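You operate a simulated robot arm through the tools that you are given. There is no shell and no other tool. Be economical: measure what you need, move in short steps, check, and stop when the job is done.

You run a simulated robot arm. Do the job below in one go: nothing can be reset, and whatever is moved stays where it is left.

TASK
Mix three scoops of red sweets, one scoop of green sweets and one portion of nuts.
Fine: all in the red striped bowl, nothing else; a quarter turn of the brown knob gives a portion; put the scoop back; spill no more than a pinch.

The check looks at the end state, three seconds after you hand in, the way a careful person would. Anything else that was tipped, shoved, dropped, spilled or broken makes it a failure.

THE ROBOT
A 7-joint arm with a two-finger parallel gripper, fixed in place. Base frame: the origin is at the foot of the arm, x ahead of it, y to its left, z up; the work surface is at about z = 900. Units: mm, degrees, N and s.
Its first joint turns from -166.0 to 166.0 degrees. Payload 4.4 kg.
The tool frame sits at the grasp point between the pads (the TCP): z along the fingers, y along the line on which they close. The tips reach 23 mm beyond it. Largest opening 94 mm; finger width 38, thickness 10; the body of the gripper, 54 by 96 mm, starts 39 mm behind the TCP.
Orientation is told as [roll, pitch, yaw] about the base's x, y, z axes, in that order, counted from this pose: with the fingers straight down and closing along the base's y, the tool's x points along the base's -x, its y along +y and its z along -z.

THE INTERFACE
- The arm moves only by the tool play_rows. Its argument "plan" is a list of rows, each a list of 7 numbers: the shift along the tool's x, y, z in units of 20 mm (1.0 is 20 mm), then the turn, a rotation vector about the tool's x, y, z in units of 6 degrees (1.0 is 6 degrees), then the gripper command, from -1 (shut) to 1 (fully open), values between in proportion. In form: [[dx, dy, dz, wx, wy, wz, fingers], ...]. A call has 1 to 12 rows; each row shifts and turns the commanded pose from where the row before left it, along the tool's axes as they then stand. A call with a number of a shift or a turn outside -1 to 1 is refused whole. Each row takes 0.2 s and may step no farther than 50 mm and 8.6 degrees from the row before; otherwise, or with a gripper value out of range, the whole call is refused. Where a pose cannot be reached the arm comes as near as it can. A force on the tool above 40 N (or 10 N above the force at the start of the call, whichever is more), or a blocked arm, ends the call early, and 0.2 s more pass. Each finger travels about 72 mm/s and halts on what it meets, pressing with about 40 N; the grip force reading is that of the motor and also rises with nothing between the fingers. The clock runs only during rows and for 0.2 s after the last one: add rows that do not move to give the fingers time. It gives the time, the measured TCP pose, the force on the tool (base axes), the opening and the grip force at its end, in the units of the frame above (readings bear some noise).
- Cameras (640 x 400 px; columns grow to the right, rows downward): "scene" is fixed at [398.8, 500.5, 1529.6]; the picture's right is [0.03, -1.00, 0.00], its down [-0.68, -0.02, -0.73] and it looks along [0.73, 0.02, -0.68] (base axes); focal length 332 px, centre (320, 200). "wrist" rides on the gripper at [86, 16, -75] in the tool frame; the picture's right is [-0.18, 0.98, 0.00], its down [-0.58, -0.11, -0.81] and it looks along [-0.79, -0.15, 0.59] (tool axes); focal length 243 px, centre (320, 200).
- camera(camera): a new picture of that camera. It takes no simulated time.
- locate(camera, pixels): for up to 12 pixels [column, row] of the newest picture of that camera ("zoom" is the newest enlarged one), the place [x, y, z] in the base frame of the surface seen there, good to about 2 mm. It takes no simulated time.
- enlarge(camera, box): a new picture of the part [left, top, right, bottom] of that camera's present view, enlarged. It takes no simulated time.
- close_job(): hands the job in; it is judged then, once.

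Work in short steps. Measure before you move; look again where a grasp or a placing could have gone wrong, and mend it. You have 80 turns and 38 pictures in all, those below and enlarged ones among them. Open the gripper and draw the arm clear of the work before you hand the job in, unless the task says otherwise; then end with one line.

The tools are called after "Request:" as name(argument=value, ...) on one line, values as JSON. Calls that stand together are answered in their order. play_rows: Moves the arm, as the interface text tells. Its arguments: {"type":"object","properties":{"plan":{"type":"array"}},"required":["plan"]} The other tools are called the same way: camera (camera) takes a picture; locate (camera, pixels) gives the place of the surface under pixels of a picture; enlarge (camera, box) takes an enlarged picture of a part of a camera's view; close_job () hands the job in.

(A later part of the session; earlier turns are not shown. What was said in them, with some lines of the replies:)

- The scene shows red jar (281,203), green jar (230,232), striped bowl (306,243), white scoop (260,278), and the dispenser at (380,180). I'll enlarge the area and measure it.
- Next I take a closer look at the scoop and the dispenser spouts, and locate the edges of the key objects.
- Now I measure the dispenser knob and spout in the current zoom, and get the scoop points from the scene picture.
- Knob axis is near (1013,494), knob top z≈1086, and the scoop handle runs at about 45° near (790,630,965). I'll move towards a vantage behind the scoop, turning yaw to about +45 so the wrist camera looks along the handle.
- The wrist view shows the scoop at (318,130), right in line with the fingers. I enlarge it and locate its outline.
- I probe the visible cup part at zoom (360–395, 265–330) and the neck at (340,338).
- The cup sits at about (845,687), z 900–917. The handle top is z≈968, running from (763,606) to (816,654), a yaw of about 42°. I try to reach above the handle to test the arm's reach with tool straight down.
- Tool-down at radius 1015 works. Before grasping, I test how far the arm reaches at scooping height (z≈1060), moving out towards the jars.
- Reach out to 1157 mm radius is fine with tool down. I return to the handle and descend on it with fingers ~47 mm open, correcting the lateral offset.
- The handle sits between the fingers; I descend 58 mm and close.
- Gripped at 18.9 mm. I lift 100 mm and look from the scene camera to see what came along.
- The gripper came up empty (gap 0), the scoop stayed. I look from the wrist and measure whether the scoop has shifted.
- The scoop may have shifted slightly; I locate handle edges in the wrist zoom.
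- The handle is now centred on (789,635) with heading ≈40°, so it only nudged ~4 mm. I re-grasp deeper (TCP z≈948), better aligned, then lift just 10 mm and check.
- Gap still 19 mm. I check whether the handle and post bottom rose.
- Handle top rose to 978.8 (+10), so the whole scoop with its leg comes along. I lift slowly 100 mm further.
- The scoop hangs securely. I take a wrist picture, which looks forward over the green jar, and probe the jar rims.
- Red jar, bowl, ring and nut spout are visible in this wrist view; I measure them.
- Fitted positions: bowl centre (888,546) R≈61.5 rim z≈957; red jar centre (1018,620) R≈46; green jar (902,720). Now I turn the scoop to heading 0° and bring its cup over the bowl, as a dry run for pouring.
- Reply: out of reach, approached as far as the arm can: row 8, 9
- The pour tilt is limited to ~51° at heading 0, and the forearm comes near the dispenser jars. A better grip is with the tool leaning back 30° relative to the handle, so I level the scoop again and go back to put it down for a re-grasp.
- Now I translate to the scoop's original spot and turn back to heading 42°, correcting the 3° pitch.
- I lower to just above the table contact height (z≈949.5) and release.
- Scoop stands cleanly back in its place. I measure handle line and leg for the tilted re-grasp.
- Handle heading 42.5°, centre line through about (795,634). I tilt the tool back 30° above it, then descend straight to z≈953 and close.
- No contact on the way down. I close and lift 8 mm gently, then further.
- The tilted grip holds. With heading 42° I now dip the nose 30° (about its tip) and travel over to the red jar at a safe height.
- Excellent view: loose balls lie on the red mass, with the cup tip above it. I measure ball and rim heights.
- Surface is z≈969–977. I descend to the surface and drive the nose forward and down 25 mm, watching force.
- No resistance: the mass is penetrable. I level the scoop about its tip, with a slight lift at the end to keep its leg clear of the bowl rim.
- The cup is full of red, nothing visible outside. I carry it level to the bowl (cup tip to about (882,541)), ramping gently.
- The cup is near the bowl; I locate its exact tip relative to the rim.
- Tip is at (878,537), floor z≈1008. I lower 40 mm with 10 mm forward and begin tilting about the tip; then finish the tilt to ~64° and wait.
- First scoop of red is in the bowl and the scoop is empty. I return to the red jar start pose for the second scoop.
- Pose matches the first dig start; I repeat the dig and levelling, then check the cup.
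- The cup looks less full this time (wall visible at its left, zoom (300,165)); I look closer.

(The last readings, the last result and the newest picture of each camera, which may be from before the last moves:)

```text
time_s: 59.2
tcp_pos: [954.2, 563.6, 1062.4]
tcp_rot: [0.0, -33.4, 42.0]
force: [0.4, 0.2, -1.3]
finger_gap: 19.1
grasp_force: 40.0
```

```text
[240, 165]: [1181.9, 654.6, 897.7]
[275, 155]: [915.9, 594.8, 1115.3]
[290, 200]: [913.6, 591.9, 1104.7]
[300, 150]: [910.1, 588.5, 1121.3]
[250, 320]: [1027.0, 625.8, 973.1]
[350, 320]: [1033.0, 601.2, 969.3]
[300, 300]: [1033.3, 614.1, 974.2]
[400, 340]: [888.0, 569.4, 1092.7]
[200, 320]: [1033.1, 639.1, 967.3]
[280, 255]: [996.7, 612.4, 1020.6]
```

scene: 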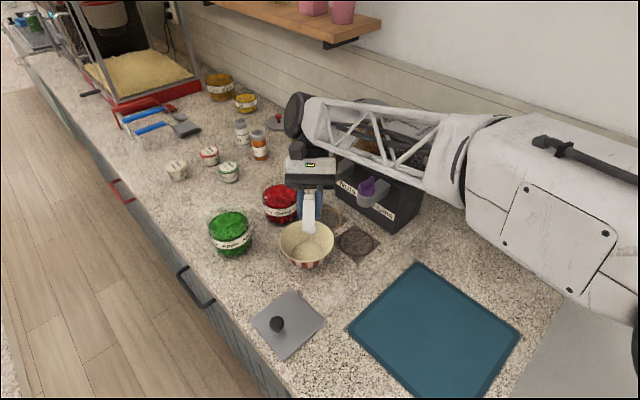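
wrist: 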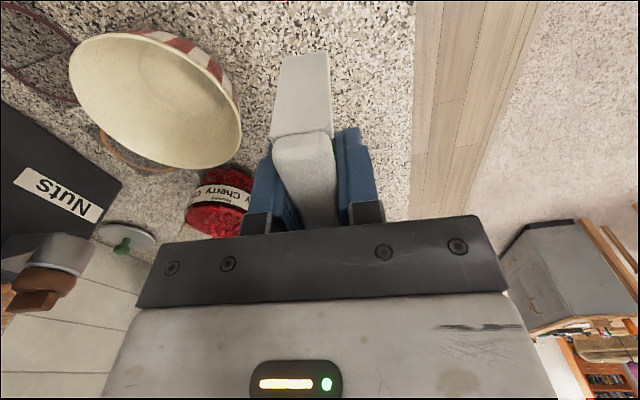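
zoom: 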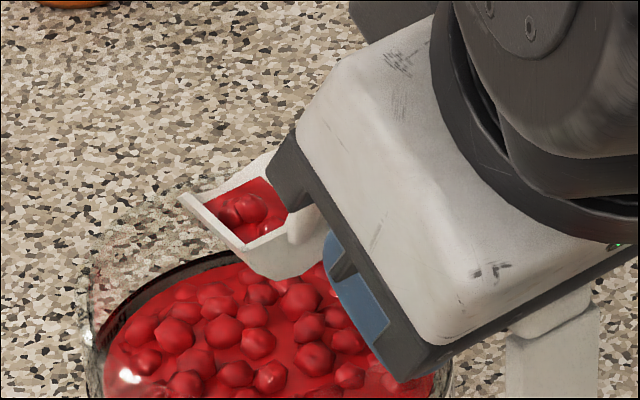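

The front of the cup is only partly filled. I dip it again, level, 60 mm down (floor ≈ z 950) with a little forward push, and lift out again.

Request:
play_rows(plan=[[0.33, 0, 0.68, 0, 0, 0, -1], [0.33, 0, 0.68, 0, 0, 0, -1], [0.33, 0, 0.68, 0, 0, 0, -1], [0.33, 0, 0.68, 0, 0, 0, -1], [-0.2, 0, 0.14, 0, 0, 0, -1], [0, 0, 0, 0, 0, 0, -1], [-0.2, 0, -0.35, 0, 0, 0, -1], [-0.4, 0, -0.68, 0, 0, 0, -1], [-0.4, 0, -0.68, 0, 0, 0, -1], [-0.4, 0, -0.68, 0, 0, 0, -1], [-0.35, 0, -0.5, 0, 0, 0, -1], [0, 0, 0, 0, 0, 0, -1]])

Request:
enlarge(camera="scene", box=[255, 160, 315, 200])

```text
time_s: 61.8
tcp_pos: [960.4, 571.5, 1070.3]
tcp_rot: [0.0, -33.5, 42.0]
force: [-0.1, 0.3, -0.6]
finger_gap: 19.0
grasp_force: 40.3
```

```text
10.00 times, centred on (285, 180) of scene
```

zoom: 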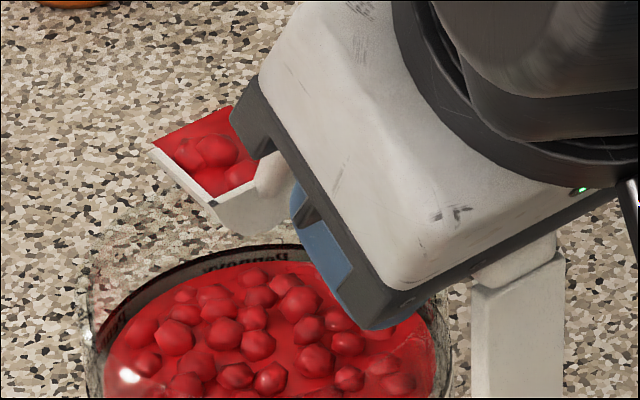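

Now the cup is full. I carry to the bowl and pour with the same motions.

Request:
play_rows(plan=[[0.34, 0.07, -0.2, 0, 0, 0, -1], [0.67, 0.13, -0.4, 0, 0, 0, -1], [0.84, 0.17, -0.497, 0, 0, 0, -1], [0.84, 0.17, -0.497, 0, 0, 0, -1], [0.84, 0.17, -0.497, 0, 0, 0, -1], [0.84, 0.17, -0.497, 0, 0, 0, -1], [0.84, 0.17, -0.497, 0, 0, 0, -1], [0.84, 0.17, -0.497, 0, 0, 0, -1], [0.84, 0.17, -0.497, 0, 0, 0, -1], [0.51, 0.09, -0.29, 0, 0, 0, -1], [0.1, 0.02, -0.06, 0, 0, 0, -1], [0, 0, 0, 0, 0, 0, -1]])

Request:
play_rows(plan=[[0.23, 0, 0.647, 0, 0, 0, -1], [0.23, 0, 0.647, 0, 0, 0, -1], [0.23, 0, 0.647, 0, 0, 0, -1], [-0.508, 0, -0.263, 0, 1, 0, -1], [-0.508, 0, -0.263, 0, 1, 0, -1], [-0.508, 0, -0.263, 0, 1, 0, -1], [-0.508, 0, -0.263, 0, 1, 0, -1], [-0.508, 0, -0.263, 0, 1, 0, -1], [-0.508, 0, -0.263, 0, 1, 0, -1], [-0.508, 0, -0.263, 0, 1, 0, -1], [-0.508, 0, -0.263, 0, 1, 0, -1]])

Request:
play_rows(plan=[[-0.508, 0, -0.263, 0, 1, 0, -1], [-0.508, 0, -0.263, 0, 1, 0, -1], [-0.508, 0, -0.263, 0, 1, 0, -1], [0, 0, 0, 0, 0, 0, -1], [0, 0, 0, 0, 0, 0, -1], [0, 0, 0, 0, 0, 0, -1]])

Request:
enlarge(camera="scene", box=[240, 180, 360, 280])

```text
time_s: 64.4
tcp_pos: [812.6, 476.9, 1061.1]
tcp_rot: [-0.1, -33.6, 41.9]
force: [-1.1, 0.7, -0.3]
finger_gap: 18.9
grasp_force: 40.3
```

```text
time_s: 66.8
tcp_pos: [869.2, 529.8, 1078.4]
tcp_rot: [-0.1, 14.5, 41.9]
force: [-0.1, 1.0, 1.0]
finger_gap: 19.2
grasp_force: 39.8
```

```text
time_s: 68.2
tcp_pos: [894.1, 552.4, 1083.2]
tcp_rot: [-0.1, 32.4, 42.1]
force: [0.3, 0.2, 0.4]
finger_gap: 19.2
grasp_force: 40.2
```

```text
4.00 times, centred on (300, 230) of scene
```

zoom: 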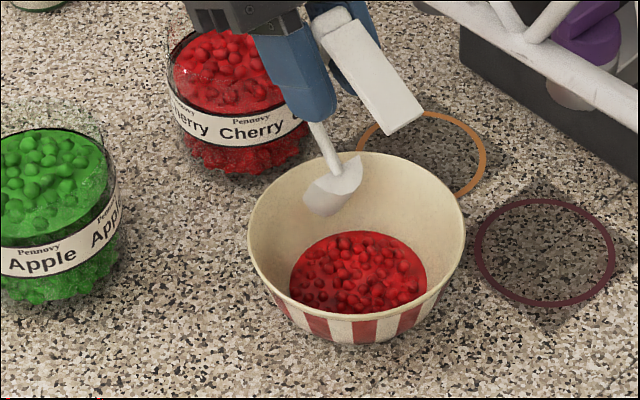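

Two scoops are in. The bowl shifted ~5 mm from the scoop's leg brushing it, so I'll take the third red scoop at heading −8°, with the leg clear of the bowl. First I retract and move.

Request:
play_rows(plan=[[0.59, 0, -0.07, 0, -1, 0, -1], [0.59, 0, -0.07, 0, -1, 0, -1], [0.59, 0, -0.07, 0, -1, 0, -1], [0.59, 0, -0.07, 0, -1, 0, -1], [0.59, 0, -0.07, 0, -1, 0, -1], [0.18, 0, 0.12, 0, -0.38, 0, -1], [0, 0, 0, 0, 0, 0, -1]])

Request:
play_rows(plan=[[-0.9, 0.17, 0, 0, 0, 0, -1], [-0.9, 0.17, 0, 0, 0, 0, -1], [-0.9, 0.17, 0, 0, 0, 0, -1], [-0.9, 0.17, 0, 0, 0, 0, -1], [-0.9, 0.17, 0, 0, 0, 0, -1], [-0.9, 0.17, 0, 0, 0, 0, -1], [-0.9, 0.17, 0, 0, 0, 0, -1], [-0.9, 0.17, 0, 0, 0, 0, -1]])

Request:
play_rows(plan=[[0, 0, 0, 0, 0, 0.926, -1], [0, 0, 0, 0, 0, 0.926, -1], [0, 0, 0, 0, 0, 0.926, -1], [0, 0, 0, 0, 0, 0.926, -1], [0, 0, 0, 0, 0, 0.926, -1], [0, 0, 0, 0, 0, 0.926, -1], [0, 0, 0, 0, 0, 0.926, -1], [0, 0, 0, 0, 0, 0.926, -1], [0, 0, 0, 0, 0, 0.926, -1], [0, 0, 0, 0, 0, 0, -1]])

```text
time_s: 69.8
tcp_pos: [855.8, 513.5, 1107.0]
tcp_rot: [-0.1, 0.1, 41.9]
force: [-0.2, -0.4, -0.3]
finger_gap: 19.0
grasp_force: 39.8
```

```text
time_s: 71.6
tcp_pos: [943.3, 630.3, 1106.1]
tcp_rot: [0.1, 0.2, 42.0]
force: [0.2, 0.0, 0.2]
finger_gap: 18.9
grasp_force: 39.4
```

```text
time_s: 73.8
tcp_pos: [943.1, 630.4, 1106.8]
tcp_rot: [-0.1, 0.1, -8.2]
force: [-0.3, 0.1, 0.4]
finger_gap: 19.5
grasp_force: 40.4
```

Position and heading are good. I dig 8 mm deeper than before, level about the tip, and lift straight out.

Request:
play_rows(plan=[[-0.25, 0, 0.85, 0, 0, 0, -1], [-0.25, 0, 0.85, 0, 0, 0, -1], [-0.2, 0, 0.33, 0, 0, 0, -1], [-0.25, 0, 0.33, 0, 0, 0, -1], [-0.3, 0, 0.33, 0, 0, 0, -1], [-0.3, 0, 0.33, 0, 0, 0, -1], [-0.3, 0, 0.23, 0, 0, 0, -1], [0, 0, 0, 0, 0, 0, -1]])

Request:
play_rows(plan=[[0.478, 0, 0.315, 0, -1, 0, -1], [0.478, 0, 0.315, 0, -1, 0, -1], [0.478, 0, 0.315, 0, -1, 0, -1], [0.478, 0, 0.315, 0, -1, 0, -1], [0.478, 0, 0.315, 0, -1, 0, -1], [0.28, 0, 0.19, 0, -0.6, 0, -1], [-0.2, 0, -0.35, 0, 0, 0, -1], [-0.3, 0, -0.52, 0, 0, 0, -1], [-0.4, 0, -0.7, 0, 0, 0, -1], [-0.4, 0, -0.7, 0, 0, 0, -1], [-0.4, 0, -0.7, 0, 0, 0, -1], [0, 0, 0, 0, 0, 0, -1]])

Request:
enlarge(camera="scene", box=[230, 140, 350, 240])

```text
time_s: 75.6
tcp_pos: [979.4, 626.6, 1040.9]
tcp_rot: [-0.1, 0.1, -8.0]
force: [0.0, 0.0, 0.1]
finger_gap: 19.2
grasp_force: 40.3
```

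```text
time_s: 78.2
tcp_pos: [932.3, 633.9, 1064.0]
tcp_rot: [-0.2, -33.5, -8.0]
force: [0.3, 0.6, -0.6]
finger_gap: 19.0
grasp_force: 39.9
```

```text
4.00 times, centred on (290, 190) of scene
```

zoom: 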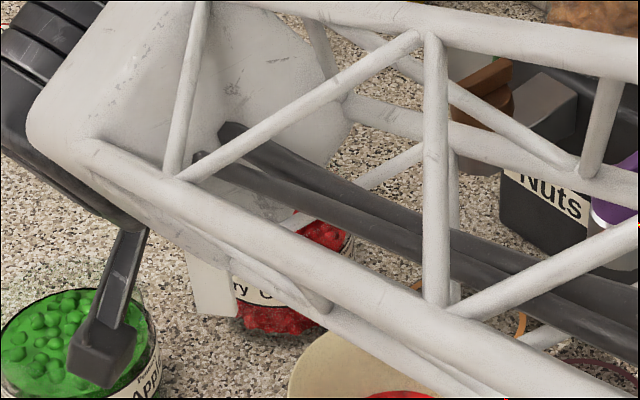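

The arm hides the cup here. I yaw back to heading 42° and carry level to the bowl, then inspect there before pouring.

Request:
play_rows(plan=[[0, 0, 0, -0.3, 0, -0.45, -1], [0, 0, 0, -0.5, 0, -0.76, -1], [0, 0, 0, -0.552, 0, -0.834, -1], [0, 0, 0, -0.552, 0, -0.834, -1], [0, 0, 0, -0.552, 0, -0.834, -1], [0, 0, 0, -0.552, 0, -0.834, -1], [0, 0, 0, -0.552, 0, -0.834, -1], [0, 0, 0, -0.552, 0, -0.834, -1], [0, 0, 0, -0.5, 0, -0.76, -1], [0, 0, 0, -0.02, 0, -0.02, -1]])

Request:
play_rows(plan=[[0.33, -0.07, -0.2, 0, 0, 0, -1], [0.57, -0.13, -0.37, 0, 0, 0, -1], [0.815, -0.185, -0.52, 0, 0, 0, -1], [0.815, -0.185, -0.52, 0, 0, 0, -1], [0.815, -0.185, -0.52, 0, 0, 0, -1], [0.815, -0.185, -0.52, 0, 0, 0, -1], [0.815, -0.185, -0.52, 0, 0, 0, -1], [0.815, -0.185, -0.52, 0, 0, 0, -1], [0.815, -0.185, -0.52, 0, 0, 0, -1], [0.815, -0.185, -0.52, 0, 0, 0, -1], [0.5, -0.11, -0.32, 0, 0, 0, -1], [0.24, -0.06, -0.15, 0, 0, 0, -1]])

Request:
enlarge(camera="scene", box=[240, 180, 360, 280])

Request:
locate(camera="zoom", pixels=[[335, 172], [377, 153], [398, 170], [367, 208], [365, 180], [250, 230], [248, 235], [462, 230], [340, 330], [370, 155]])

```text
time_s: 80.4
tcp_pos: [933.3, 632.7, 1064.0]
tcp_rot: [-0.1, -33.4, 42.3]
force: [0.2, 0.5, -0.4]
finger_gap: 19.0
grasp_force: 40.7
```

```text
time_s: 83.0
tcp_pos: [814.1, 475.5, 1060.5]
tcp_rot: [-0.1, -33.4, 42.3]
force: [-0.6, 0.6, -0.7]
finger_gap: 19.0
grasp_force: 40.1
```

```text
4.00 times, centred on (300, 230) of scene
```

zoom: 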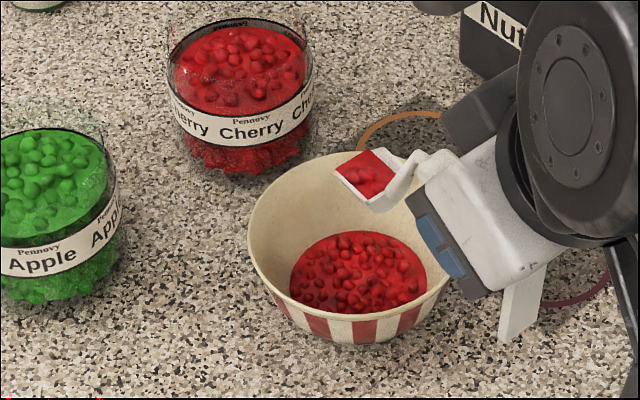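

```text
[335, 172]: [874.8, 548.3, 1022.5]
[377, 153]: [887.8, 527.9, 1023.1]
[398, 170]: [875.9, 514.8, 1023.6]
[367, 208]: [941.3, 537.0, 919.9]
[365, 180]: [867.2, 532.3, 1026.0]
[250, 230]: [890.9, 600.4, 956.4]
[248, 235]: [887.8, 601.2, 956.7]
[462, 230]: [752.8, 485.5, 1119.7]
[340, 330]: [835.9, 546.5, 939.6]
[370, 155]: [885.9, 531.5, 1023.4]
```

Cup is full. I pour as before.

Request:
play_rows(plan=[[0.23, 0, 0.647, 0, 0, 0, -1], [0.23, 0, 0.647, 0, 0, 0, -1], [0.23, 0, 0.647, 0, 0, 0, -1], [-0.508, 0, -0.263, 0, 1, 0, -1], [-0.508, 0, -0.263, 0, 1, 0, -1], [-0.508, 0, -0.263, 0, 1, 0, -1], [-0.508, 0, -0.263, 0, 1, 0, -1], [-0.508, 0, -0.263, 0, 1, 0, -1], [-0.508, 0, -0.263, 0, 1, 0, -1], [-0.508, 0, -0.263, 0, 1, 0, -1], [-0.508, 0, -0.263, 0, 1, 0, -1]])

Request:
play_rows(plan=[[-0.508, 0, -0.263, 0, 1, 0, -1], [-0.508, 0, -0.263, 0, 1, 0, -1], [-0.508, 0, -0.263, 0, 1, 0, -1], [0, 0, 0, 0, 0, 0, -1], [0, 0, 0, 0, 0, 0, -1], [0, 0, 0, 0, 0, 0, -1]])

Request:
enlarge(camera="scene", box=[240, 180, 360, 280])

```text
time_s: 85.4
tcp_pos: [873.5, 527.8, 1080.1]
tcp_rot: [-0.1, 14.6, 42.3]
force: [-0.4, -0.1, -0.2]
finger_gap: 19.0
grasp_force: 39.9
```

```text
time_s: 86.8
tcp_pos: [897.2, 550.0, 1082.4]
tcp_rot: [-0.1, 32.6, 42.2]
force: [0.6, -0.8, 0.2]
finger_gap: 19.0
grasp_force: 39.7
```

```text
4.00 times, centred on (300, 230) of scene
```

zoom: 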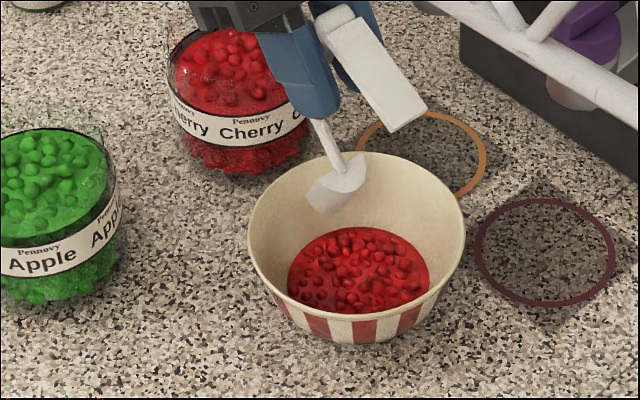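

Three red scoops are in. I check the green jar's position and return the scoop to the dig attitude, travelling to it.

Request:
locate(camera="zoom", pixels=[[108, 180], [55, 140], [40, 200], [60, 185], [70, 155], [10, 150], [95, 225], [30, 235], [5, 200], [116, 190]])

Request:
play_rows(plan=[[0.59, 0, -0.07, 0, -1, 0, -1], [0.59, 0, -0.07, 0, -1, 0, -1], [0.59, 0, -0.07, 0, -1, 0, -1], [0.59, 0, -0.07, 0, -1, 0, -1], [0.59, 0, -0.07, 0, -1, 0, -1], [0.18, 0, 0.12, 0, -0.4, 0, -1], [0, 0, 0, 0, 0, 0, -1]])

Request:
play_rows(plan=[[-0.73, 0.886, 0, 0, 0, 0, -1], [-0.73, 0.886, 0, 0, 0, 0, -1], [-0.73, 0.886, 0, 0, 0, 0, -1], [-0.73, 0.886, 0, 0, 0, 0, -1], [-0.73, 0.886, 0, 0, 0, 0, -1], [-0.73, 0.886, 0, 0, 0, 0, -1], [-0.73, 0.886, 0, 0, 0, 0, -1], [0, 0, 0, 0, 0, 0, -1]])

```text
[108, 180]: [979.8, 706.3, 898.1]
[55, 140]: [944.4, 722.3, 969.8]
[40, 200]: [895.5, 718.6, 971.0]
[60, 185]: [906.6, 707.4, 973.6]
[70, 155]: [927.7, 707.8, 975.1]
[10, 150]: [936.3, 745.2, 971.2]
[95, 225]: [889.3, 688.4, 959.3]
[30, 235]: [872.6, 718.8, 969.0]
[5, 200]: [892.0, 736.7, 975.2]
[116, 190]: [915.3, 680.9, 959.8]
```

```text
time_s: 88.4
tcp_pos: [854.8, 513.3, 1107.5]
tcp_rot: [-0.1, 0.2, 42.3]
force: [0.4, 0.6, 0.5]
finger_gap: 19.0
grasp_force: 39.6
```

```text
time_s: 90.2
tcp_pos: [847.7, 673.9, 1106.3]
tcp_rot: [-0.1, 0.2, 42.2]
force: [0.5, 0.6, -0.4]
finger_gap: 19.3
grasp_force: 40.1
```

Green jar centre is ≈(909,724). I dig there: descend with forward drive, level about the tip, and lift out.

Request:
play_rows(plan=[[-0.25, -0.08, 0.85, 0, 0, 0, -1], [-0.25, -0.08, 0.85, 0, 0, 0, -1], [-0.25, 0, 0.3, 0, 0, 0, -1], [-0.25, 0, 0.3, 0, 0, 0, -1], [-0.3, 0, 0.3, 0, 0, 0, -1], [-0.3, 0, 0.3, 0, 0, 0, -1], [-0.3, 0, 0.2, 0, 0, 0, -1], [0, 0, 0, 0, 0, 0, -1]])

Request:
play_rows(plan=[[0.478, 0, 0.315, 0, -1, 0, -1], [0.478, 0, 0.315, 0, -1, 0, -1], [0.478, 0, 0.315, 0, -1, 0, -1], [0.478, 0, 0.315, 0, -1, 0, -1], [0.478, 0, 0.315, 0, -1, 0, -1], [0.28, 0, 0.19, 0, -0.6, 0, -1], [-0.2, 0, -0.35, 0, 0, 0, -1], [-0.3, 0, -0.52, 0, 0, 0, -1], [-0.4, 0, -0.7, 0, 0, 0, -1], [-0.4, 0, -0.7, 0, 0, 0, -1], [-0.4, 0, -0.7, 0, 0, 0, -1], [0, 0, 0, 0, 0, 0, -1]])

Request:
enlarge(camera="scene", box=[180, 170, 300, 270])

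```text
time_s: 92.0
tcp_pos: [879.2, 697.1, 1044.7]
tcp_rot: [-0.1, 0.2, 42.3]
force: [0.1, 0.4, -0.4]
finger_gap: 19.0
grasp_force: 39.9
```

```text
time_s: 94.6
tcp_pos: [843.0, 663.6, 1066.8]
tcp_rot: [-0.1, -33.4, 42.3]
force: [0.7, -0.4, -0.5]
finger_gap: 19.0
grasp_force: 40.1
```

```text
4.00 times, centred on (240, 220) of scene
```

zoom: 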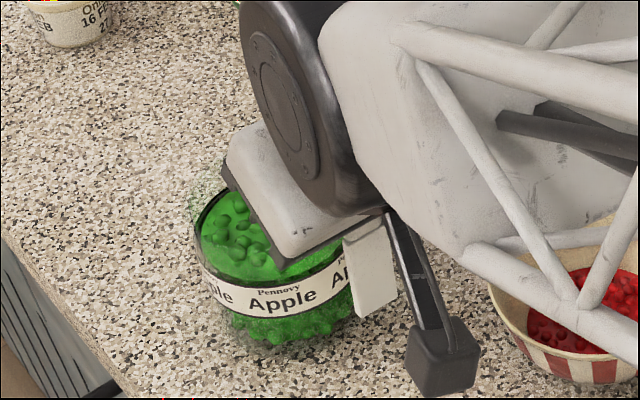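

I carry it level to the bowl and check the fill there.

Request:
play_rows(plan=[[0.25, -0.24, -0.15, 0, 0, 0, -1], [0.44, -0.42, -0.27, 0, 0, 0, -1], [0.633, -0.598, -0.383, 0, 0, 0, -1], [0.633, -0.598, -0.383, 0, 0, 0, -1], [0.633, -0.598, -0.383, 0, 0, 0, -1], [0.633, -0.598, -0.383, 0, 0, 0, -1], [0.633, -0.598, -0.383, 0, 0, 0, -1], [0.633, -0.598, -0.383, 0, 0, 0, -1], [0.633, -0.598, -0.383, 0, 0, 0, -1], [0.633, -0.598, -0.383, 0, 0, 0, -1], [0.38, -0.36, -0.23, 0, 0, 0, -1], [0.19, -0.18, -0.11, 0, 0, 0, -1]])

Request:
enlarge(camera="scene", box=[240, 180, 360, 280])

```text
time_s: 97.2
tcp_pos: [814.9, 477.1, 1062.0]
tcp_rot: [0.0, -33.5, 42.3]
force: [0.4, -0.2, -1.0]
finger_gap: 19.3
grasp_force: 39.9
```

```text
4.00 times, centred on (300, 230) of scene
```

zoom: 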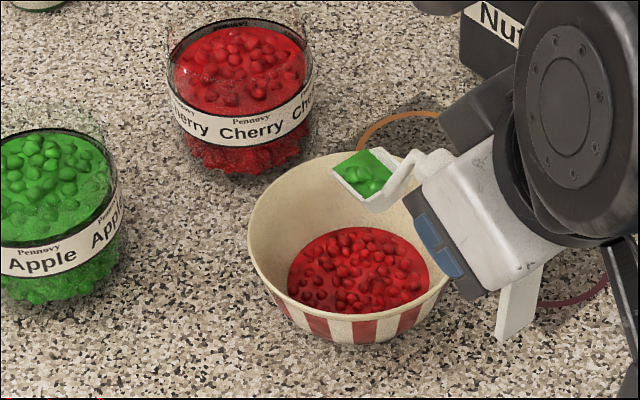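

Full of green with nothing spilled. I pour it.

Request:
play_rows(plan=[[0.23, 0, 0.647, 0, 0, 0, -1], [0.23, 0, 0.647, 0, 0, 0, -1], [0.23, 0, 0.647, 0, 0, 0, -1], [-0.508, 0, -0.263, 0, 1, 0, -1], [-0.508, 0, -0.263, 0, 1, 0, -1], [-0.508, 0, -0.263, 0, 1, 0, -1], [-0.508, 0, -0.263, 0, 1, 0, -1], [-0.508, 0, -0.263, 0, 1, 0, -1], [-0.508, 0, -0.263, 0, 1, 0, -1], [-0.508, 0, -0.263, 0, 1, 0, -1], [-0.508, 0, -0.263, 0, 1, 0, -1]])

Request:
play_rows(plan=[[-0.508, 0, -0.263, 0, 1, 0, -1], [-0.508, 0, -0.263, 0, 1, 0, -1], [-0.508, 0, -0.263, 0, 1, 0, -1], [0, 0, 0, 0, 0, 0, -1], [0, 0, 0, 0, 0, 0, -1], [0, 0, 0, 0, 0, 0, -1], [0, 0, 0, 0, 0, 0, -1]])

Request:
play_rows(plan=[[0.59, 0, -0.07, 0, -1, 0, -1], [0.59, 0, -0.07, 0, -1, 0, -1], [0.59, 0, -0.07, 0, -1, 0, -1], [0.59, 0, -0.07, 0, -1, 0, -1], [0.59, 0, -0.07, 0, -1, 0, -1], [0.18, 0, 0.12, 0, -0.4, 0, -1], [0, 0, 0, 0, 0, 0, -1]])

Request:
enlarge(camera="scene", box=[240, 180, 360, 280])

```text
time_s: 99.6
tcp_pos: [871.9, 529.4, 1079.6]
tcp_rot: [-0.1, 14.5, 42.2]
force: [0.7, 0.4, -0.2]
finger_gap: 19.0
grasp_force: 40.2
```

```text
time_s: 101.2
tcp_pos: [898.5, 551.7, 1082.6]
tcp_rot: [-0.1, 32.6, 42.1]
force: [0.2, 0.1, -0.2]
finger_gap: 19.2
grasp_force: 39.7
```

```text
time_s: 102.8
tcp_pos: [856.8, 514.0, 1107.8]
tcp_rot: [-0.1, 0.2, 42.3]
force: [0.1, -0.1, -0.2]
finger_gap: 19.0
grasp_force: 40.4
```

```text
4.00 times, centred on (300, 230) of scene
```

zoom: 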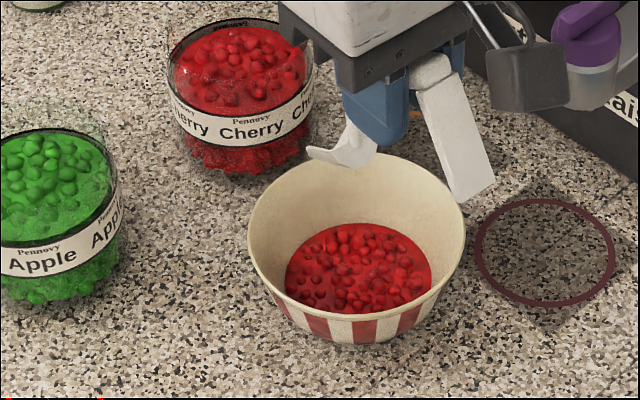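

The bowl level rose again and the scoop poured out. I now take the scoop back to its original spot: translate, level (pitch −30), then descend.

Request:
play_rows(plan=[[-0.247, 0.95, 0, 0, 0, 0, -1], [-0.247, 0.95, 0, 0, 0, 0, -1], [-0.247, 0.95, 0, 0, 0, 0, -1], [-0.247, 0.95, 0, 0, 0, 0, -1], [-0.247, 0.95, 0, 0, 0, 0, -1], [-0.247, 0.95, 0, 0, 0, 0, -1], [-0.247, 0.95, 0, 0, 0, 0, -1], [0, 0, 0, 0, 0, 0, -1]])

Request:
play_rows(plan=[[0, 0, 0, 0, -1, 0, -1], [0, 0, 0, 0, -1, 0, -1], [0, 0, 0, 0, -1, 0, -1], [0, 0, 0, 0, -1, 0, -1], [0, 0, 0, 0, -1, 0, -1], [0, 0, 0, 0, -0.05, 0, -1], [0.4, 0, 0.693, 0, 0, 0, -1], [0.5, 0, 0.866, 0, 0, 0, -1], [0.5, 0, 0.866, 0, 0, 0, -1], [0.5, 0, 0.866, 0, 0, 0, -1], [0, 0, 0, 0, 0, 0, -1]])

```text
time_s: 104.6
tcp_pos: [791.9, 634.8, 1107.1]
tcp_rot: [-0.1, 0.3, 42.4]
force: [0.1, -0.2, -0.1]
finger_gap: 19.1
grasp_force: 39.9
```

```text
time_s: 107.0
tcp_pos: [793.3, 634.9, 1029.6]
tcp_rot: [-0.1, -30.1, 42.3]
force: [0.2, 0.1, -1.4]
finger_gap: 19.0
grasp_force: 40.0
```

I descend the last 76 mm, release, and back straight up.

Request:
play_rows(plan=[[0.5, 0, 0.866, 0, 0, 0, -1], [0.5, 0, 0.866, 0, 0, 0, -1], [0.5, 0, 0.866, 0, 0, 0, -1], [0.25, 0, 0.433, 0, 0, 0, -1], [0.15, 0, 0.26, 0, 0, 0, -1], [0, 0, 0, 0, 0, 0, -1]])

Request:
play_rows(plan=[[0, 0, 0, 0, 0, 0, -0.4], [0, 0, 0, 0, 0, 0, 0], [0, 0, 0, 0, 0, 0, 0], [-0.5, 0, -0.866, 0, 0, 0, 0], [-0.5, 0, -0.866, 0, 0, 0, 0], [-0.5, 0, -0.866, 0, 0, 0, 0], [-0.5, 0, -0.866, 0, 0, 0, 0], [-0.5, 0, -0.866, 0, 0, 0, 0], [-0.5, 0, -0.866, 0, 0, 0, 0], [0, 0, 0, 0, 0, 0, 0]])

```text
time_s: 108.4
tcp_pos: [794.7, 636.5, 955.0]
tcp_rot: [-0.2, -30.1, 42.3]
force: [-0.3, -0.3, 0.3]
finger_gap: 19.1
grasp_force: 40.4
```

```text
time_s: 110.6
tcp_pos: [792.6, 635.1, 1074.3]
tcp_rot: [-0.1, -30.1, 42.3]
force: [0.0, 0.3, 0.3]
finger_gap: 46.9
grasp_force: 0.1
```

Scoop is back. Now for the bowl: I'll grip its rim on the side away from the dispenser, with the tool leaning outward 30°. First I reorient above the bowl's near rim (≈(837,561)).

Request:
play_rows(plan=[[0, 0, 0, 0, 1, 0, 0], [0, 0, 0, 0, 1, 0, 0], [0, 0, 0, 0, 1, 0, 0], [0, 0, 0, 0, 1, 0, 0], [0, 0, 0, 0, 1, 0, 0], [0, 0, 0, 0, 0, -0.924, 0], [0, 0, 0, 0, 0, -0.924, 0], [0, 0, 0, 0, 0, -0.924, 0], [0, 0, 0, 0, 0, -0.924, 0], [0, 0, 0, 0, 0, -0.924, 0], [0, 0, 0, 0, 0, 0, 0]])

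Request:
play_rows(plan=[[0.68, -0.84, 0.42, 0, 0, 0, -0.2], [0.68, -0.84, 0.42, 0, 0, 0, -0.3], [0.68, -0.84, 0.42, 0, 0, 0, -0.3], [0.68, -0.84, 0.42, 0, 0, 0, -0.3], [0, 0, 0, 1, 0, 0, -0.3], [0, 0, 0, 1, 0, 0, -0.3], [0, 0, 0, 1, 0, 0, -0.3], [0, 0, 0, 1, 0, 0, -0.3], [0, 0, 0, 1, 0, 0, -0.3], [0, 0, 0, 0, 0, 0, -0.3]])

Request:
camera(camera="wrist")

```text
time_s: 113.0
tcp_pos: [792.6, 635.7, 1073.5]
tcp_rot: [-0.1, -0.1, 70.0]
force: [0.4, -0.2, 0.5]
finger_gap: 46.9
grasp_force: 0.2
```

```text
time_s: 115.2
tcp_pos: [837.6, 561.1, 1040.3]
tcp_rot: [-30.2, -0.2, 70.0]
force: [-0.1, -0.7, 0.1]
finger_gap: 32.6
grasp_force: 0.1
```

```text
4 pictures are left
```

wrist: 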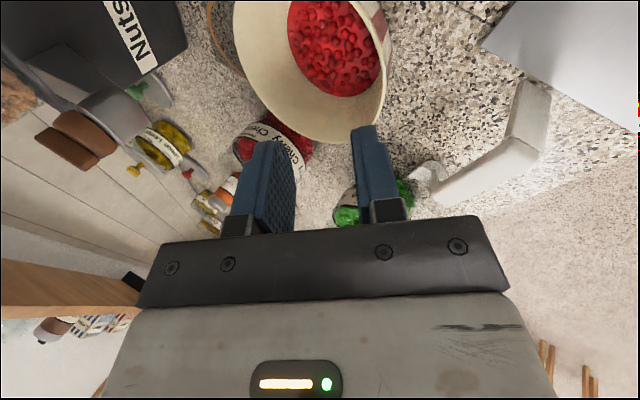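

The bowl rim runs between the fingers in view; I locate rim points and the contents.

Request:
locate(camera="wrist", pixels=[[236, 30], [250, 95], [300, 140], [345, 137], [378, 112], [388, 70], [386, 20], [335, 95], [330, 50], [520, 100], [500, 160], [430, 180]])

Request:
locate(camera="wrist", pixels=[[75, 140], [55, 150], [100, 120], [110, 105], [60, 125], [120, 115], [85, 165], [45, 135], [212, 20], [225, 60], [240, 75], [90, 100]])

```text
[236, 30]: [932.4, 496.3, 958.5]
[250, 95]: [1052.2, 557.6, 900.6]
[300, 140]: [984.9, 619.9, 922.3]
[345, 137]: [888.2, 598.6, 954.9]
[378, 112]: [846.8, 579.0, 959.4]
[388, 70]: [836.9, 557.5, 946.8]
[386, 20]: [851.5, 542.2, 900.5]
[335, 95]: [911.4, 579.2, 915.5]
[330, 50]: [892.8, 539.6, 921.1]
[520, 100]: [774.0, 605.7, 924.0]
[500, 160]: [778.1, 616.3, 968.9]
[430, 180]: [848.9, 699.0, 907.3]
```

```text
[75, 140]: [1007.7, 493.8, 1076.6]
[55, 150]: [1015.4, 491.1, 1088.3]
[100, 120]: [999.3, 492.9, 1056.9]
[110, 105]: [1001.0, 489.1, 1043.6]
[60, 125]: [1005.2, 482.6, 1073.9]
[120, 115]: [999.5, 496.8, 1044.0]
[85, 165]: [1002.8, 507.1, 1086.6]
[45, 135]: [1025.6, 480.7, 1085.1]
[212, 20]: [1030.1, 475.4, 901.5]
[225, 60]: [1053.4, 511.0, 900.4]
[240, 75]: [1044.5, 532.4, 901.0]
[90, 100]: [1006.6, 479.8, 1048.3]
```

Bowl centre ≈(890.5,538.7); nut spout axis ≈(1016,495), bottom above z≈1030. I open a little wider and lower over the rim, TCP to about z 953.

Request:
play_rows(plan=[[0, 0, 0, 0, 0, 0, 0.1], [0, 0, 0, 0, 0, 0, 0.1], [0, 0.45, 0.745, 0, 0, 0, 0.1], [0, 0.45, 0.745, 0, 0, 0, 0.1], [0, 0.45, 0.745, 0, 0, 0, 0.1], [0, 0.45, 0.745, 0, 0, 0, 0.1], [0, 0.45, 0.745, 0, 0, 0, 0.1], [0, 0, 0, 0, 0, 0, 0.1]])

```text
time_s: 117.0
tcp_pos: [835.6, 562.7, 954.4]
tcp_rot: [-30.1, -0.1, 70.0]
force: [-0.5, 0.7, -0.2]
finger_gap: 51.5
grasp_force: 0.0
```

TCP is on the rim (radius 60). I close, then lift just 4 mm.

Request:
play_rows(plan=[[0, 0, 0, 0, 0, 0, -0.3], [0, 0, 0, 0, 0, 0, -0.7], [0, 0, 0, 0, 0, 0, -1], [0, 0, 0, 0, 0, 0, -1], [0, 0, 0, 0, 0, 0, -1], [0, 0, 0, 0, 0, 0, -1]])

Request:
play_rows(plan=[[0, -0.04, -0.07, 0, 0, 0, -1], [0, -0.05, -0.087, 0, 0, 0, -1], [0, -0.02, -0.04, 0, 0, 0, -1], [0, 0, 0, 0, 0, 0, -1]])

Request:
enlarge(camera="wrist", box=[200, 40, 440, 200])

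Request:
locate(camera="wrist", pixels=[[236, 30], [345, 137], [378, 112], [330, 50], [260, 60], [290, 120], [240, 100], [340, 100]])

```text
time_s: 118.4
tcp_pos: [835.4, 562.2, 953.8]
tcp_rot: [-30.1, -0.1, 70.1]
force: [-0.4, 0.2, -0.2]
finger_gap: 5.2
grasp_force: 40.1
```

```text
time_s: 119.4
tcp_pos: [836.1, 561.7, 958.5]
tcp_rot: [-30.1, -0.1, 69.9]
force: [-0.4, 0.9, -0.9]
finger_gap: 4.8
grasp_force: 40.4
```

```text
2.50 times, centred on (320, 120) of wrist
```

zoom: 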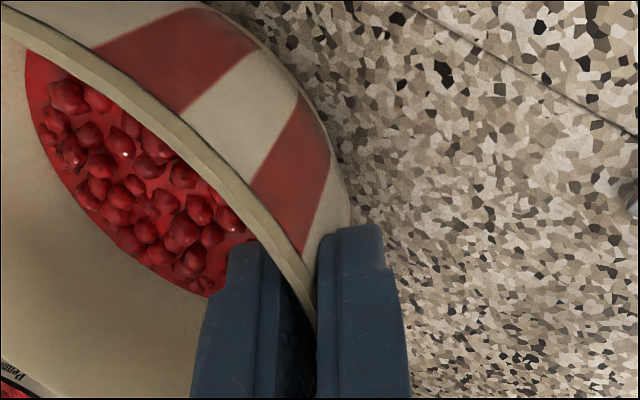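

```text
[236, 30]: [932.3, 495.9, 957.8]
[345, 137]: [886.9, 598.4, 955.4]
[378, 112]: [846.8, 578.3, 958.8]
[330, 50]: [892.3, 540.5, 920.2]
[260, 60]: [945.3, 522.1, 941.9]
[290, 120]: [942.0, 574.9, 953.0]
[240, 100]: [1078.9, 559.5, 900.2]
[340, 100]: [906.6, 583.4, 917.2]
```

Firm grip on the rim (gap 5 mm, contents visible at zoom (150,190)). I check rim heights after the lift.

Request:
locate(camera="zoom", pixels=[[60, 40], [150, 100], [230, 180], [280, 250], [20, 20], [305, 300], [340, 215], [300, 110], [210, 10], [150, 200], [40, 60], [220, 250]])

```text
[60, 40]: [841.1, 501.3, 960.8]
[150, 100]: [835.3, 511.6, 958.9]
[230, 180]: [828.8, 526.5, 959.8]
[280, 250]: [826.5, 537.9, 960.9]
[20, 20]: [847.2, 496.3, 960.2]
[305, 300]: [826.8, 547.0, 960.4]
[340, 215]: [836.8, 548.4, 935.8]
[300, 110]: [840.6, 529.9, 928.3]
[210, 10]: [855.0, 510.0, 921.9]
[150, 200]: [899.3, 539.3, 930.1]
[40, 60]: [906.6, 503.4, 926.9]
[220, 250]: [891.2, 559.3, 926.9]
```

The bowl is lifted ~3 mm and level, centre (888,543). I carry it (127,−44) mm to be centred under the nut spout.

Request:
play_rows(plan=[[0, -0.1, -0.17, 0, 0, 0, -1], [-0.004, -0.23, 0.134, 0, 0, 0, -1], [-0.007, -0.41, 0.235, 0, 0, 0, -1], [-0.01, -0.582, 0.336, 0, 0, 0, -1], [-0.01, -0.582, 0.336, 0, 0, 0, -1], [-0.01, -0.582, 0.336, 0, 0, 0, -1], [-0.01, -0.582, 0.336, 0, 0, 0, -1], [-0.01, -0.582, 0.336, 0, 0, 0, -1], [-0.01, -0.582, 0.336, 0, 0, 0, -1], [-0.01, -0.582, 0.336, 0, 0, 0, -1], [-0.01, -0.582, 0.336, 0, 0, 0, -1], [0, 0, 0, 0, 0, 0, -1]])

Request:
play_rows(plan=[[-0.007, -0.35, 0.2, 0, 0, 0, -1], [-0.005, -0.17, 0.1, 0, 0, 0, -1], [0, 0, 0, 0, 0, 0, -1]])

```text
time_s: 122.0
tcp_pos: [951.5, 521.1, 962.2]
tcp_rot: [-30.2, 0.0, 70.1]
force: [-0.4, 0.5, -0.2]
finger_gap: 4.4
grasp_force: 40.3
```

```text
time_s: 122.8
tcp_pos: [962.3, 517.5, 961.9]
tcp_rot: [-30.1, -0.1, 70.0]
force: [0.8, -0.2, -1.5]
finger_gap: 4.3
grasp_force: 39.8
```

I set the bowl down (7.5 mm), open modestly, and withdraw along the tool axis away from the spout.

Request:
play_rows(plan=[[0, 0.1, 0.17, 0, 0, 0, -1], [0, 0.09, 0.155, 0, 0, 0, -1], [0, 0, 0, 0, 0, 0, -1], [0, 0, 0, 0, 0, 0, -0.7], [0, 0, 0, 0, 0, 0, -0.3], [0, 0, 0, 0, 0, 0, -0.3], [0, 0, -0.5, 0, 0, 0, -0.3], [0, 0, -1, 0, 0, 0, -0.3], [0, 0, -1, 0, 0, 0, -0.3], [0, 0, -1, 0, 0, 0, -0.3], [0, 0, -1, 0, 0, 0, -0.3], [0, 0, 0, 0, 0, 0, -0.3]])

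```text
time_s: 125.4
tcp_pos: [919.3, 534.1, 1032.7]
tcp_rot: [-30.0, 0.0, 70.0]
force: [-0.1, -0.8, 0.2]
finger_gap: 33.2
grasp_force: 0.0
```

Bowl placed. Now the brown knob: ridge runs from (1003,508) to (1026,481), top z≈1088. I raise, un-tilt and start turning to yaw −50° so the camera side faces away from the nut jar.

Request:
play_rows(plan=[[0, -0.5, -0.866, 0, 0, 0, -0.3], [0, -0.5, -0.866, 0, 0, 0, -0.3], [0, -0.5, -0.866, 0, 0, 0, -0.3], [0, -0.5, -0.866, 0, 0, 0, -0.3], [0, -0.5, -0.866, 0, 0, 0, -0.3], [0, -0.5, -0.866, 0, 0, 0, -0.3], [0, 0, 0, -1, 0, 0, -0.3], [0, 0, 0, -1, 0, 0, -0.3], [0, 0, 0, -1, 0, 0, -0.3], [0, 0, 0, -1, 0, 0, -0.3], [0, 0, 0, -1, 0, 0, -0.3]])

Request:
play_rows(plan=[[0, 0, 0, 0, 0, 1, -0.3], [0, 0, 0, 0, 0, 1, -0.3], [0, 0, 0, 0, 0, 1, -0.3], [0, 0, 0, 0, 0, 1, -0.3], [0, 0, 0, 0, 0, 1, -0.3], [0, 0, 0, 0, 0, 1, -0.3], [0, 0, 0, 0, 0, 1, -0.3], [0, 0, 0, 0, 0, 1, -0.3], [0, 0, 0, 0, 0, 1, -0.3], [0, 0, 0, 0, 0, 1, -0.3], [0, 0, 0, 0, 0, 1, -0.3], [0, 0, 0, 0, 0, 1, -0.3]])

Request:
play_rows(plan=[[0, 0, 0, 0, 0, 1, -0.3], [0, 0, 0, 0, 0, 1, -0.3], [0, 0, 0, 0, 0, 1, -0.3], [0, 0, 0, 0, 0, 1, -0.3], [0, 0, 0, 0, 0, 1, -0.3], [0, 0, 0, 0, 0, 1, -0.3], [0, 0, 0, 0, 0, 1, -0.3], [0, 0, 0, 0, 0, 1, -0.3], [0, 0, 0, 0, 0, 0, -0.3]])

```text
time_s: 127.8
tcp_pos: [920.0, 533.4, 1153.2]
tcp_rot: [0.0, 0.1, 69.9]
force: [-0.2, 0.5, 0.5]
finger_gap: 32.8
grasp_force: 0.1
```

```text
time_s: 130.4
tcp_pos: [920.2, 533.8, 1154.0]
tcp_rot: [0.0, 0.0, -2.2]
force: [-0.2, -0.2, 0.9]
finger_gap: 33.2
grasp_force: 0.0
```

```text
time_s: 132.4
tcp_pos: [919.5, 533.5, 1153.1]
tcp_rot: [0.1, -0.1, -50.1]
force: [-0.5, -0.4, 0.3]
finger_gap: 32.6
grasp_force: 0.1
```

Now I move over the knob axis (1015,495) and lower to z≈1120 for a check.

Request:
play_rows(plan=[[-0.909, 0.484, 0, 0, 0, 0, -0.3], [-0.909, 0.484, 0, 0, 0, 0, -0.3], [-0.909, 0.484, 0, 0, 0, 0, -0.3], [-0.909, 0.484, 0, 0, 0, 0, -0.3], [-0.909, 0.484, 0, 0, 0, 0, -0.3], [0, 0, 0.8, 0, 0, 0, -0.3], [0, 0, 0.8, 0, 0, 0, -0.3], [0, 0, 0, 0, 0, 0, -0.3]])

Request:
camera(camera="wrist")

```text
time_s: 134.2
tcp_pos: [1014.7, 495.7, 1120.4]
tcp_rot: [0.1, -0.1, -49.9]
force: [-0.2, 0.5, -0.4]
finger_gap: 32.8
grasp_force: 0.1
```

```text
2 pictures are left
```

wrist: 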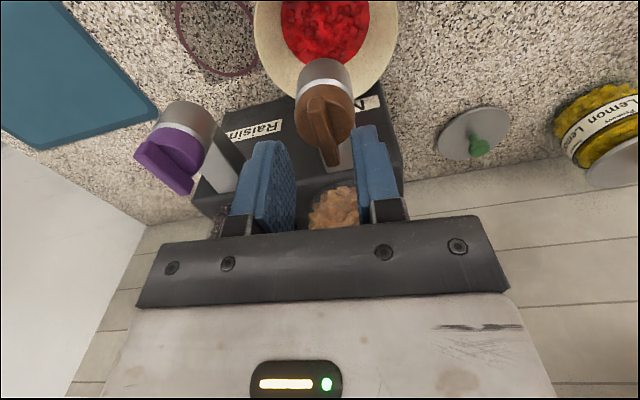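

The ridge lies between the fingers. I measure ridge edges, dome, bowl rim and the nut jar.

Request:
locate(camera="wrist", pixels=[[305, 110], [318, 100], [320, 125], [325, 145], [330, 165], [338, 155], [345, 115], [300, 130], [340, 130], [255, 30], [397, 30], [270, 70]])

Request:
locate(camera="wrist", pixels=[[310, 215], [335, 190], [355, 205], [330, 205], [325, 75], [345, 90], [300, 85], [380, 65], [347, 135], [296, 115], [390, 60], [330, 40]])

```text
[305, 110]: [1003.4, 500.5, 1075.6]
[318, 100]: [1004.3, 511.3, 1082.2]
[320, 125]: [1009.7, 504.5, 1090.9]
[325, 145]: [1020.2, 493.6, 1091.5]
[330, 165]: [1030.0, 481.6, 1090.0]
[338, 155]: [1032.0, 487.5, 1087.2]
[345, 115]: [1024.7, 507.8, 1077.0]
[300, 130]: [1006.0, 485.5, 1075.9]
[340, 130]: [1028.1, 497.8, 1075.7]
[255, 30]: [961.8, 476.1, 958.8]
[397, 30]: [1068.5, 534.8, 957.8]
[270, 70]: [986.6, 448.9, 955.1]
```

```text
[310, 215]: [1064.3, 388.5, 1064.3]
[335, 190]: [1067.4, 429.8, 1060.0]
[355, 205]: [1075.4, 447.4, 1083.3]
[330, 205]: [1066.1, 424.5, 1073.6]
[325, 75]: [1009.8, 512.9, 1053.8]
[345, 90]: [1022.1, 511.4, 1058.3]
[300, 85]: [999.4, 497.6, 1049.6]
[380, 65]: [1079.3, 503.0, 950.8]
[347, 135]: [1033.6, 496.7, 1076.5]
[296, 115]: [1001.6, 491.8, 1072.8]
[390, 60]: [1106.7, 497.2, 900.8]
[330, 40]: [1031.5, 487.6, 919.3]
```

Axis ≈(1018,496), ridge top z 1091, dome z 1076; the bowl is centred (1015,504), well under the spout. I fine-align, descend so the tips stop just above the dome, and close on the ridge.

Request:
play_rows(plan=[[-0.095, 0.136, 0, 0, 0, -0.25, -0.3], [0, 0, 0.5, 0, 0, 0, -0.3], [0, 0, 0.44, 0, 0, 0, -0.3], [0, 0, 0, 0, 0, 0, -0.3], [0, 0, 0, 0, 0, 0, -0.7], [0, 0, 0, 0, 0, 0, -1], [0, 0, 0, 0, 0, 0, -1], [0, 0, 0, 0, 0, 0, -1]])

```text
time_s: 136.0
tcp_pos: [1018.0, 495.1, 1102.5]
tcp_rot: [0.2, -0.1, -48.5]
force: [1.6, 0.7, 1.1]
finger_gap: 9.0
grasp_force: 45.2
```

Ridge gripped (9 mm). I turn counter-clockwise 30° first and watch forces.

Request:
play_rows(plan=[[0, 0, 0, 0, 0, -0.5, -1], [0, 0, 0, 0, 0, -1, -1], [0, 0, 0, 0, 0, -1, -1], [0, 0, 0, 0, 0, -1, -1], [0, 0, 0, 0, 0, -1, -1], [0, 0, 0, 0, 0, -0.5, -1]])

```text
time_s: 137.0
tcp_pos: [1017.6, 495.6, 1101.6]
tcp_rot: [-0.1, 0.0, -27.7]
force: [-17.1, -3.5, 0.7]
finger_gap: 20.1
grasp_force: 44.9
stopped in row 5: the force on the tool passed its limit (the readings are from after the stop); the commanded pose is now the measured one
```

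The knob resists counter-clockwise (fingers were forced to 20 mm), so it turns the other way. I rotate back to −48.5° and check the gap returns to 9.

Request:
play_rows(plan=[[0, 0, 0, 0, 0, 0.87, -0.85], [0, 0, 0, 0, 0, 0.87, -0.85], [0, 0, 0, 0, 0, 0.87, -0.85], [0, 0, 0, 0, 0, 0.87, -0.85], [0, 0, 0, 0, 0, 0, -1], [0, 0, 0, 0, 0, 0, -1]])

```text
time_s: 138.4
tcp_pos: [1016.8, 495.7, 1102.8]
tcp_rot: [0.0, 0.0, -48.7]
force: [9.1, -7.4, 3.9]
finger_gap: 9.0
grasp_force: 45.0
```

Back on the ridge at 9 mm. I turn clockwise 24° first.

Request:
play_rows(plan=[[0, 0, 0, 0, 0, 0.5, -1], [0, 0, 0, 0, 0, 0.9, -1], [0, 0, 0, 0, 0, 0.9, -1], [0, 0, 0, 0, 0, 0.9, -1], [0, 0, 0, 0, 0, 0.8, -1]])

```text
time_s: 139.6
tcp_pos: [1018.7, 495.6, 1102.6]
tcp_rot: [0.0, 0.0, -72.8]
force: [37.8, -0.8, 7.0]
finger_gap: 8.7
grasp_force: 45.0
```

It turns clockwise (gap steady), but a side load of 38 N in +x shows I'm off-axis; I shift +3 mm in x and re-read.

Request:
play_rows(plan=[[-0.045, 0.143, 0, 0, 0, 0, -1], [0, 0, 0, 0, 0, 0, -1]])

```text
time_s: 140.2
tcp_pos: [1018.2, 495.6, 1102.1]
tcp_rot: [-0.4, -0.1, -72.7]
force: [-22.6, -10.8, 2.6]
finger_gap: 8.9
grasp_force: 45.0
stopped in row 2: the force on the tool passed its limit (the readings are from after the stop); the commanded pose is now the measured one
```

The contact is stiff, so I loosen the grip slightly (≈9.4 mm) to let it self-centre and keep turning clockwise.

Request:
play_rows(plan=[[0, 0, 0, 0, 0, 0, -0.8], [0, 0, 0, 0, 0, 0.3, -0.8], [0, 0, 0, 0, 0, 0.7, -0.8], [0, 0, 0, 0, 0, 0.8, -0.8], [0, 0, 0, 0, 0, 0.8, -0.8], [0, 0, 0, 0, 0, 0.4, -0.8]])

```text
time_s: 141.6
tcp_pos: [1018.8, 495.3, 1101.2]
tcp_rot: [-0.2, -0.1, -90.7]
force: [-1.0, 0.4, -0.4]
finger_gap: 9.4
grasp_force: 0.1
```

Force is near zero now. I continue to about −139°.

Request:
play_rows(plan=[[0, 0, 0, 0, 0, 0.6, -0.8], [0, 0, 0, 0, 0, 0.9, -0.8], [0, 0, 0, 0, 0, 0.9, -0.8], [0, 0, 0, 0, 0, 0.9, -0.8], [0, 0, 0, 0, 0, 0.9, -0.8], [0, 0, 0, 0, 0, 0.9, -0.8], [0, 0, 0, 0, 0, 0.9, -0.8], [0, 0, 0, 0, 0, 0.9, -0.8], [0, 0, 0, 0, 0, 0.7, -0.8], [0, 0, 0, 0, 0, 0.4, -0.8], [0, 0, 0, 0, 0, 0, -0.8]])

```text
time_s: 144.0
tcp_pos: [1019.7, 495.1, 1102.2]
tcp_rot: [-0.1, -0.3, -138.7]
force: [1.0, -1.8, 1.3]
finger_gap: 10.3
grasp_force: 0.9
```

At −138.7° (90° from start). I close once to align the ridge exactly, then open and rise clear.

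Request:
play_rows(plan=[[0, 0, 0, 0, 0, 0, -1], [0, 0, 0, 0, 0, 0, -1], [0, 0, 0, 0, 0, 0, -1]])

Request:
play_rows(plan=[[0, 0, 0, 0, 0, 0, -0.3], [0, 0, 0, 0, 0, 0, -0.3], [0, 0, 0, 0, 0, 0, -0.3], [0, 0, -0.5, 0, 0, 0, -0.3], [0, 0, -1, 0, 0, 0, -0.3], [0, 0, -1, 0, 0, 0, -0.3], [0, 0, -1, 0, 0, 0, -0.3], [0, 0, -1, 0, 0, 0, -0.3], [0, 0, 0, 0, 0, 0, -0.3]])

```text
time_s: 144.8
tcp_pos: [1020.0, 495.4, 1101.0]
tcp_rot: [-0.1, -0.3, -138.6]
force: [13.8, -9.4, -0.1]
finger_gap: 8.9
grasp_force: 44.9
```

```text
time_s: 146.8
tcp_pos: [1018.7, 495.4, 1191.9]
tcp_rot: [-0.1, -0.3, -138.7]
force: [0.0, 0.4, 0.1]
finger_gap: 32.9
grasp_force: 0.0
```

I rise and pull the arm back to uncover the scene, then look.

Request:
play_rows(plan=[[0, 0, -1, 0, 0, 0, 0], [0, 0, -1, 0, 0, 0, 0.5], [-0.5, 0, -1, 0, 0, 0, 1], [-1, -0.1, -0.5, 0, 0, 0, 1], [-1, -0.1, -0.3, 0, 0, 0, 1], [-1, -0.1, 0, 0, 0, 0, 1], [-1, -0.1, 0, 0, 0, 0, 1], [-1, -0.1, 0, 0, 0, 0, 1], [-1, -0.1, 0, 0, 0, 0, 1], [-1, -0.1, 0, 0, 0, 0, 1], [-1, -0.1, 0, 0, 0, 0, 1], [-1, -0.1, 0, 0, 0, 0, 1]])

Request:
play_rows(plan=[[-1, -0.1, 0, 0, 0, 0, 1], [-1, -0.1, 0, 0, 0, 0, 1], [-1, -0.1, 0, 0, 0, 0, 1], [-1, -0.1, 0, 0, 0, 0, 1], [0, 0, 0, 0, 0, 0, 1]])

Request:
enlarge(camera="scene", box=[200, 130, 420, 330])

```text
time_s: 149.4
tcp_pos: [865.8, 383.8, 1267.8]
tcp_rot: [-0.1, -0.4, -138.6]
force: [0.6, -0.5, -0.2]
finger_gap: 93.8
grasp_force: 0.0
```

```text
time_s: 150.6
tcp_pos: [800.6, 336.5, 1269.0]
tcp_rot: [-0.1, -0.2, -138.7]
force: [0.4, -0.3, -0.6]
finger_gap: 94.2
grasp_force: 0.1
```

```text
2.00 times, centred on (310, 230) of scene
```

zoom: 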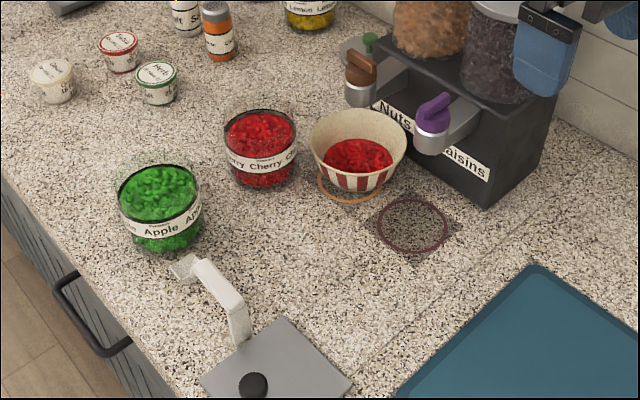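

Scene is tidy: scoop back, no spills visible. I use the last picture for a close view of the bowl and brown knob.

Request:
enlarge(camera="scene", box=[296, 150, 368, 228])

Request:
locate(camera="zoom", pixels=[[325, 240], [300, 250], [360, 250], [340, 290], [320, 220], [360, 225], [320, 80], [300, 60], [340, 95]])

```text
5.13 times, centred on (332, 189) of scene
```

zoom: 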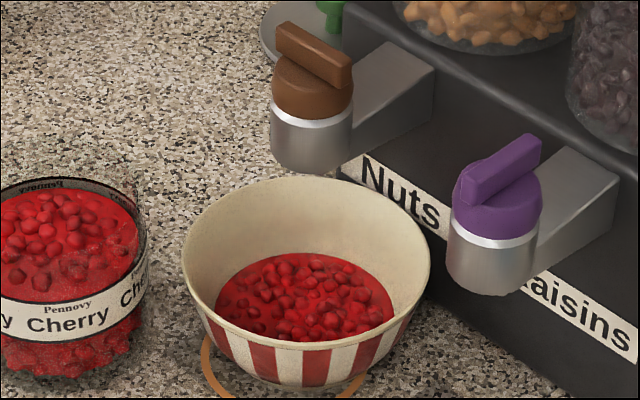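

```text
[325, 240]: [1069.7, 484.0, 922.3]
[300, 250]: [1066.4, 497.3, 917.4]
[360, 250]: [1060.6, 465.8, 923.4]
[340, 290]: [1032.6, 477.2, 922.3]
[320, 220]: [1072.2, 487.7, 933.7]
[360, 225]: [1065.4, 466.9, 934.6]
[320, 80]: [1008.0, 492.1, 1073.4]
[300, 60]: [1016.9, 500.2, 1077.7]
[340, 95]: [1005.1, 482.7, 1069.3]
```

The brown knob stands a quarter turn from its start. The sweets' surface in the bowl has widened from about 86 to 93 mm against the same rim, so the nuts portion seems to have dropped in, though the contents still show red. The scoop is back, nothing is spilled, and the arm is clear with the gripper open, so I hand in.

Request:
close_job()

```text
The job is handed in.
```

I put three scoops of red, one of green and one portion of nuts (a quarter turn of the brown knob) in the red striped bowl. In the last pictures the contents show only red; I judged the green and nuts from the risen level. The bowl now stands under the nut spout, the scoop is back in its place, and no spill is visible.
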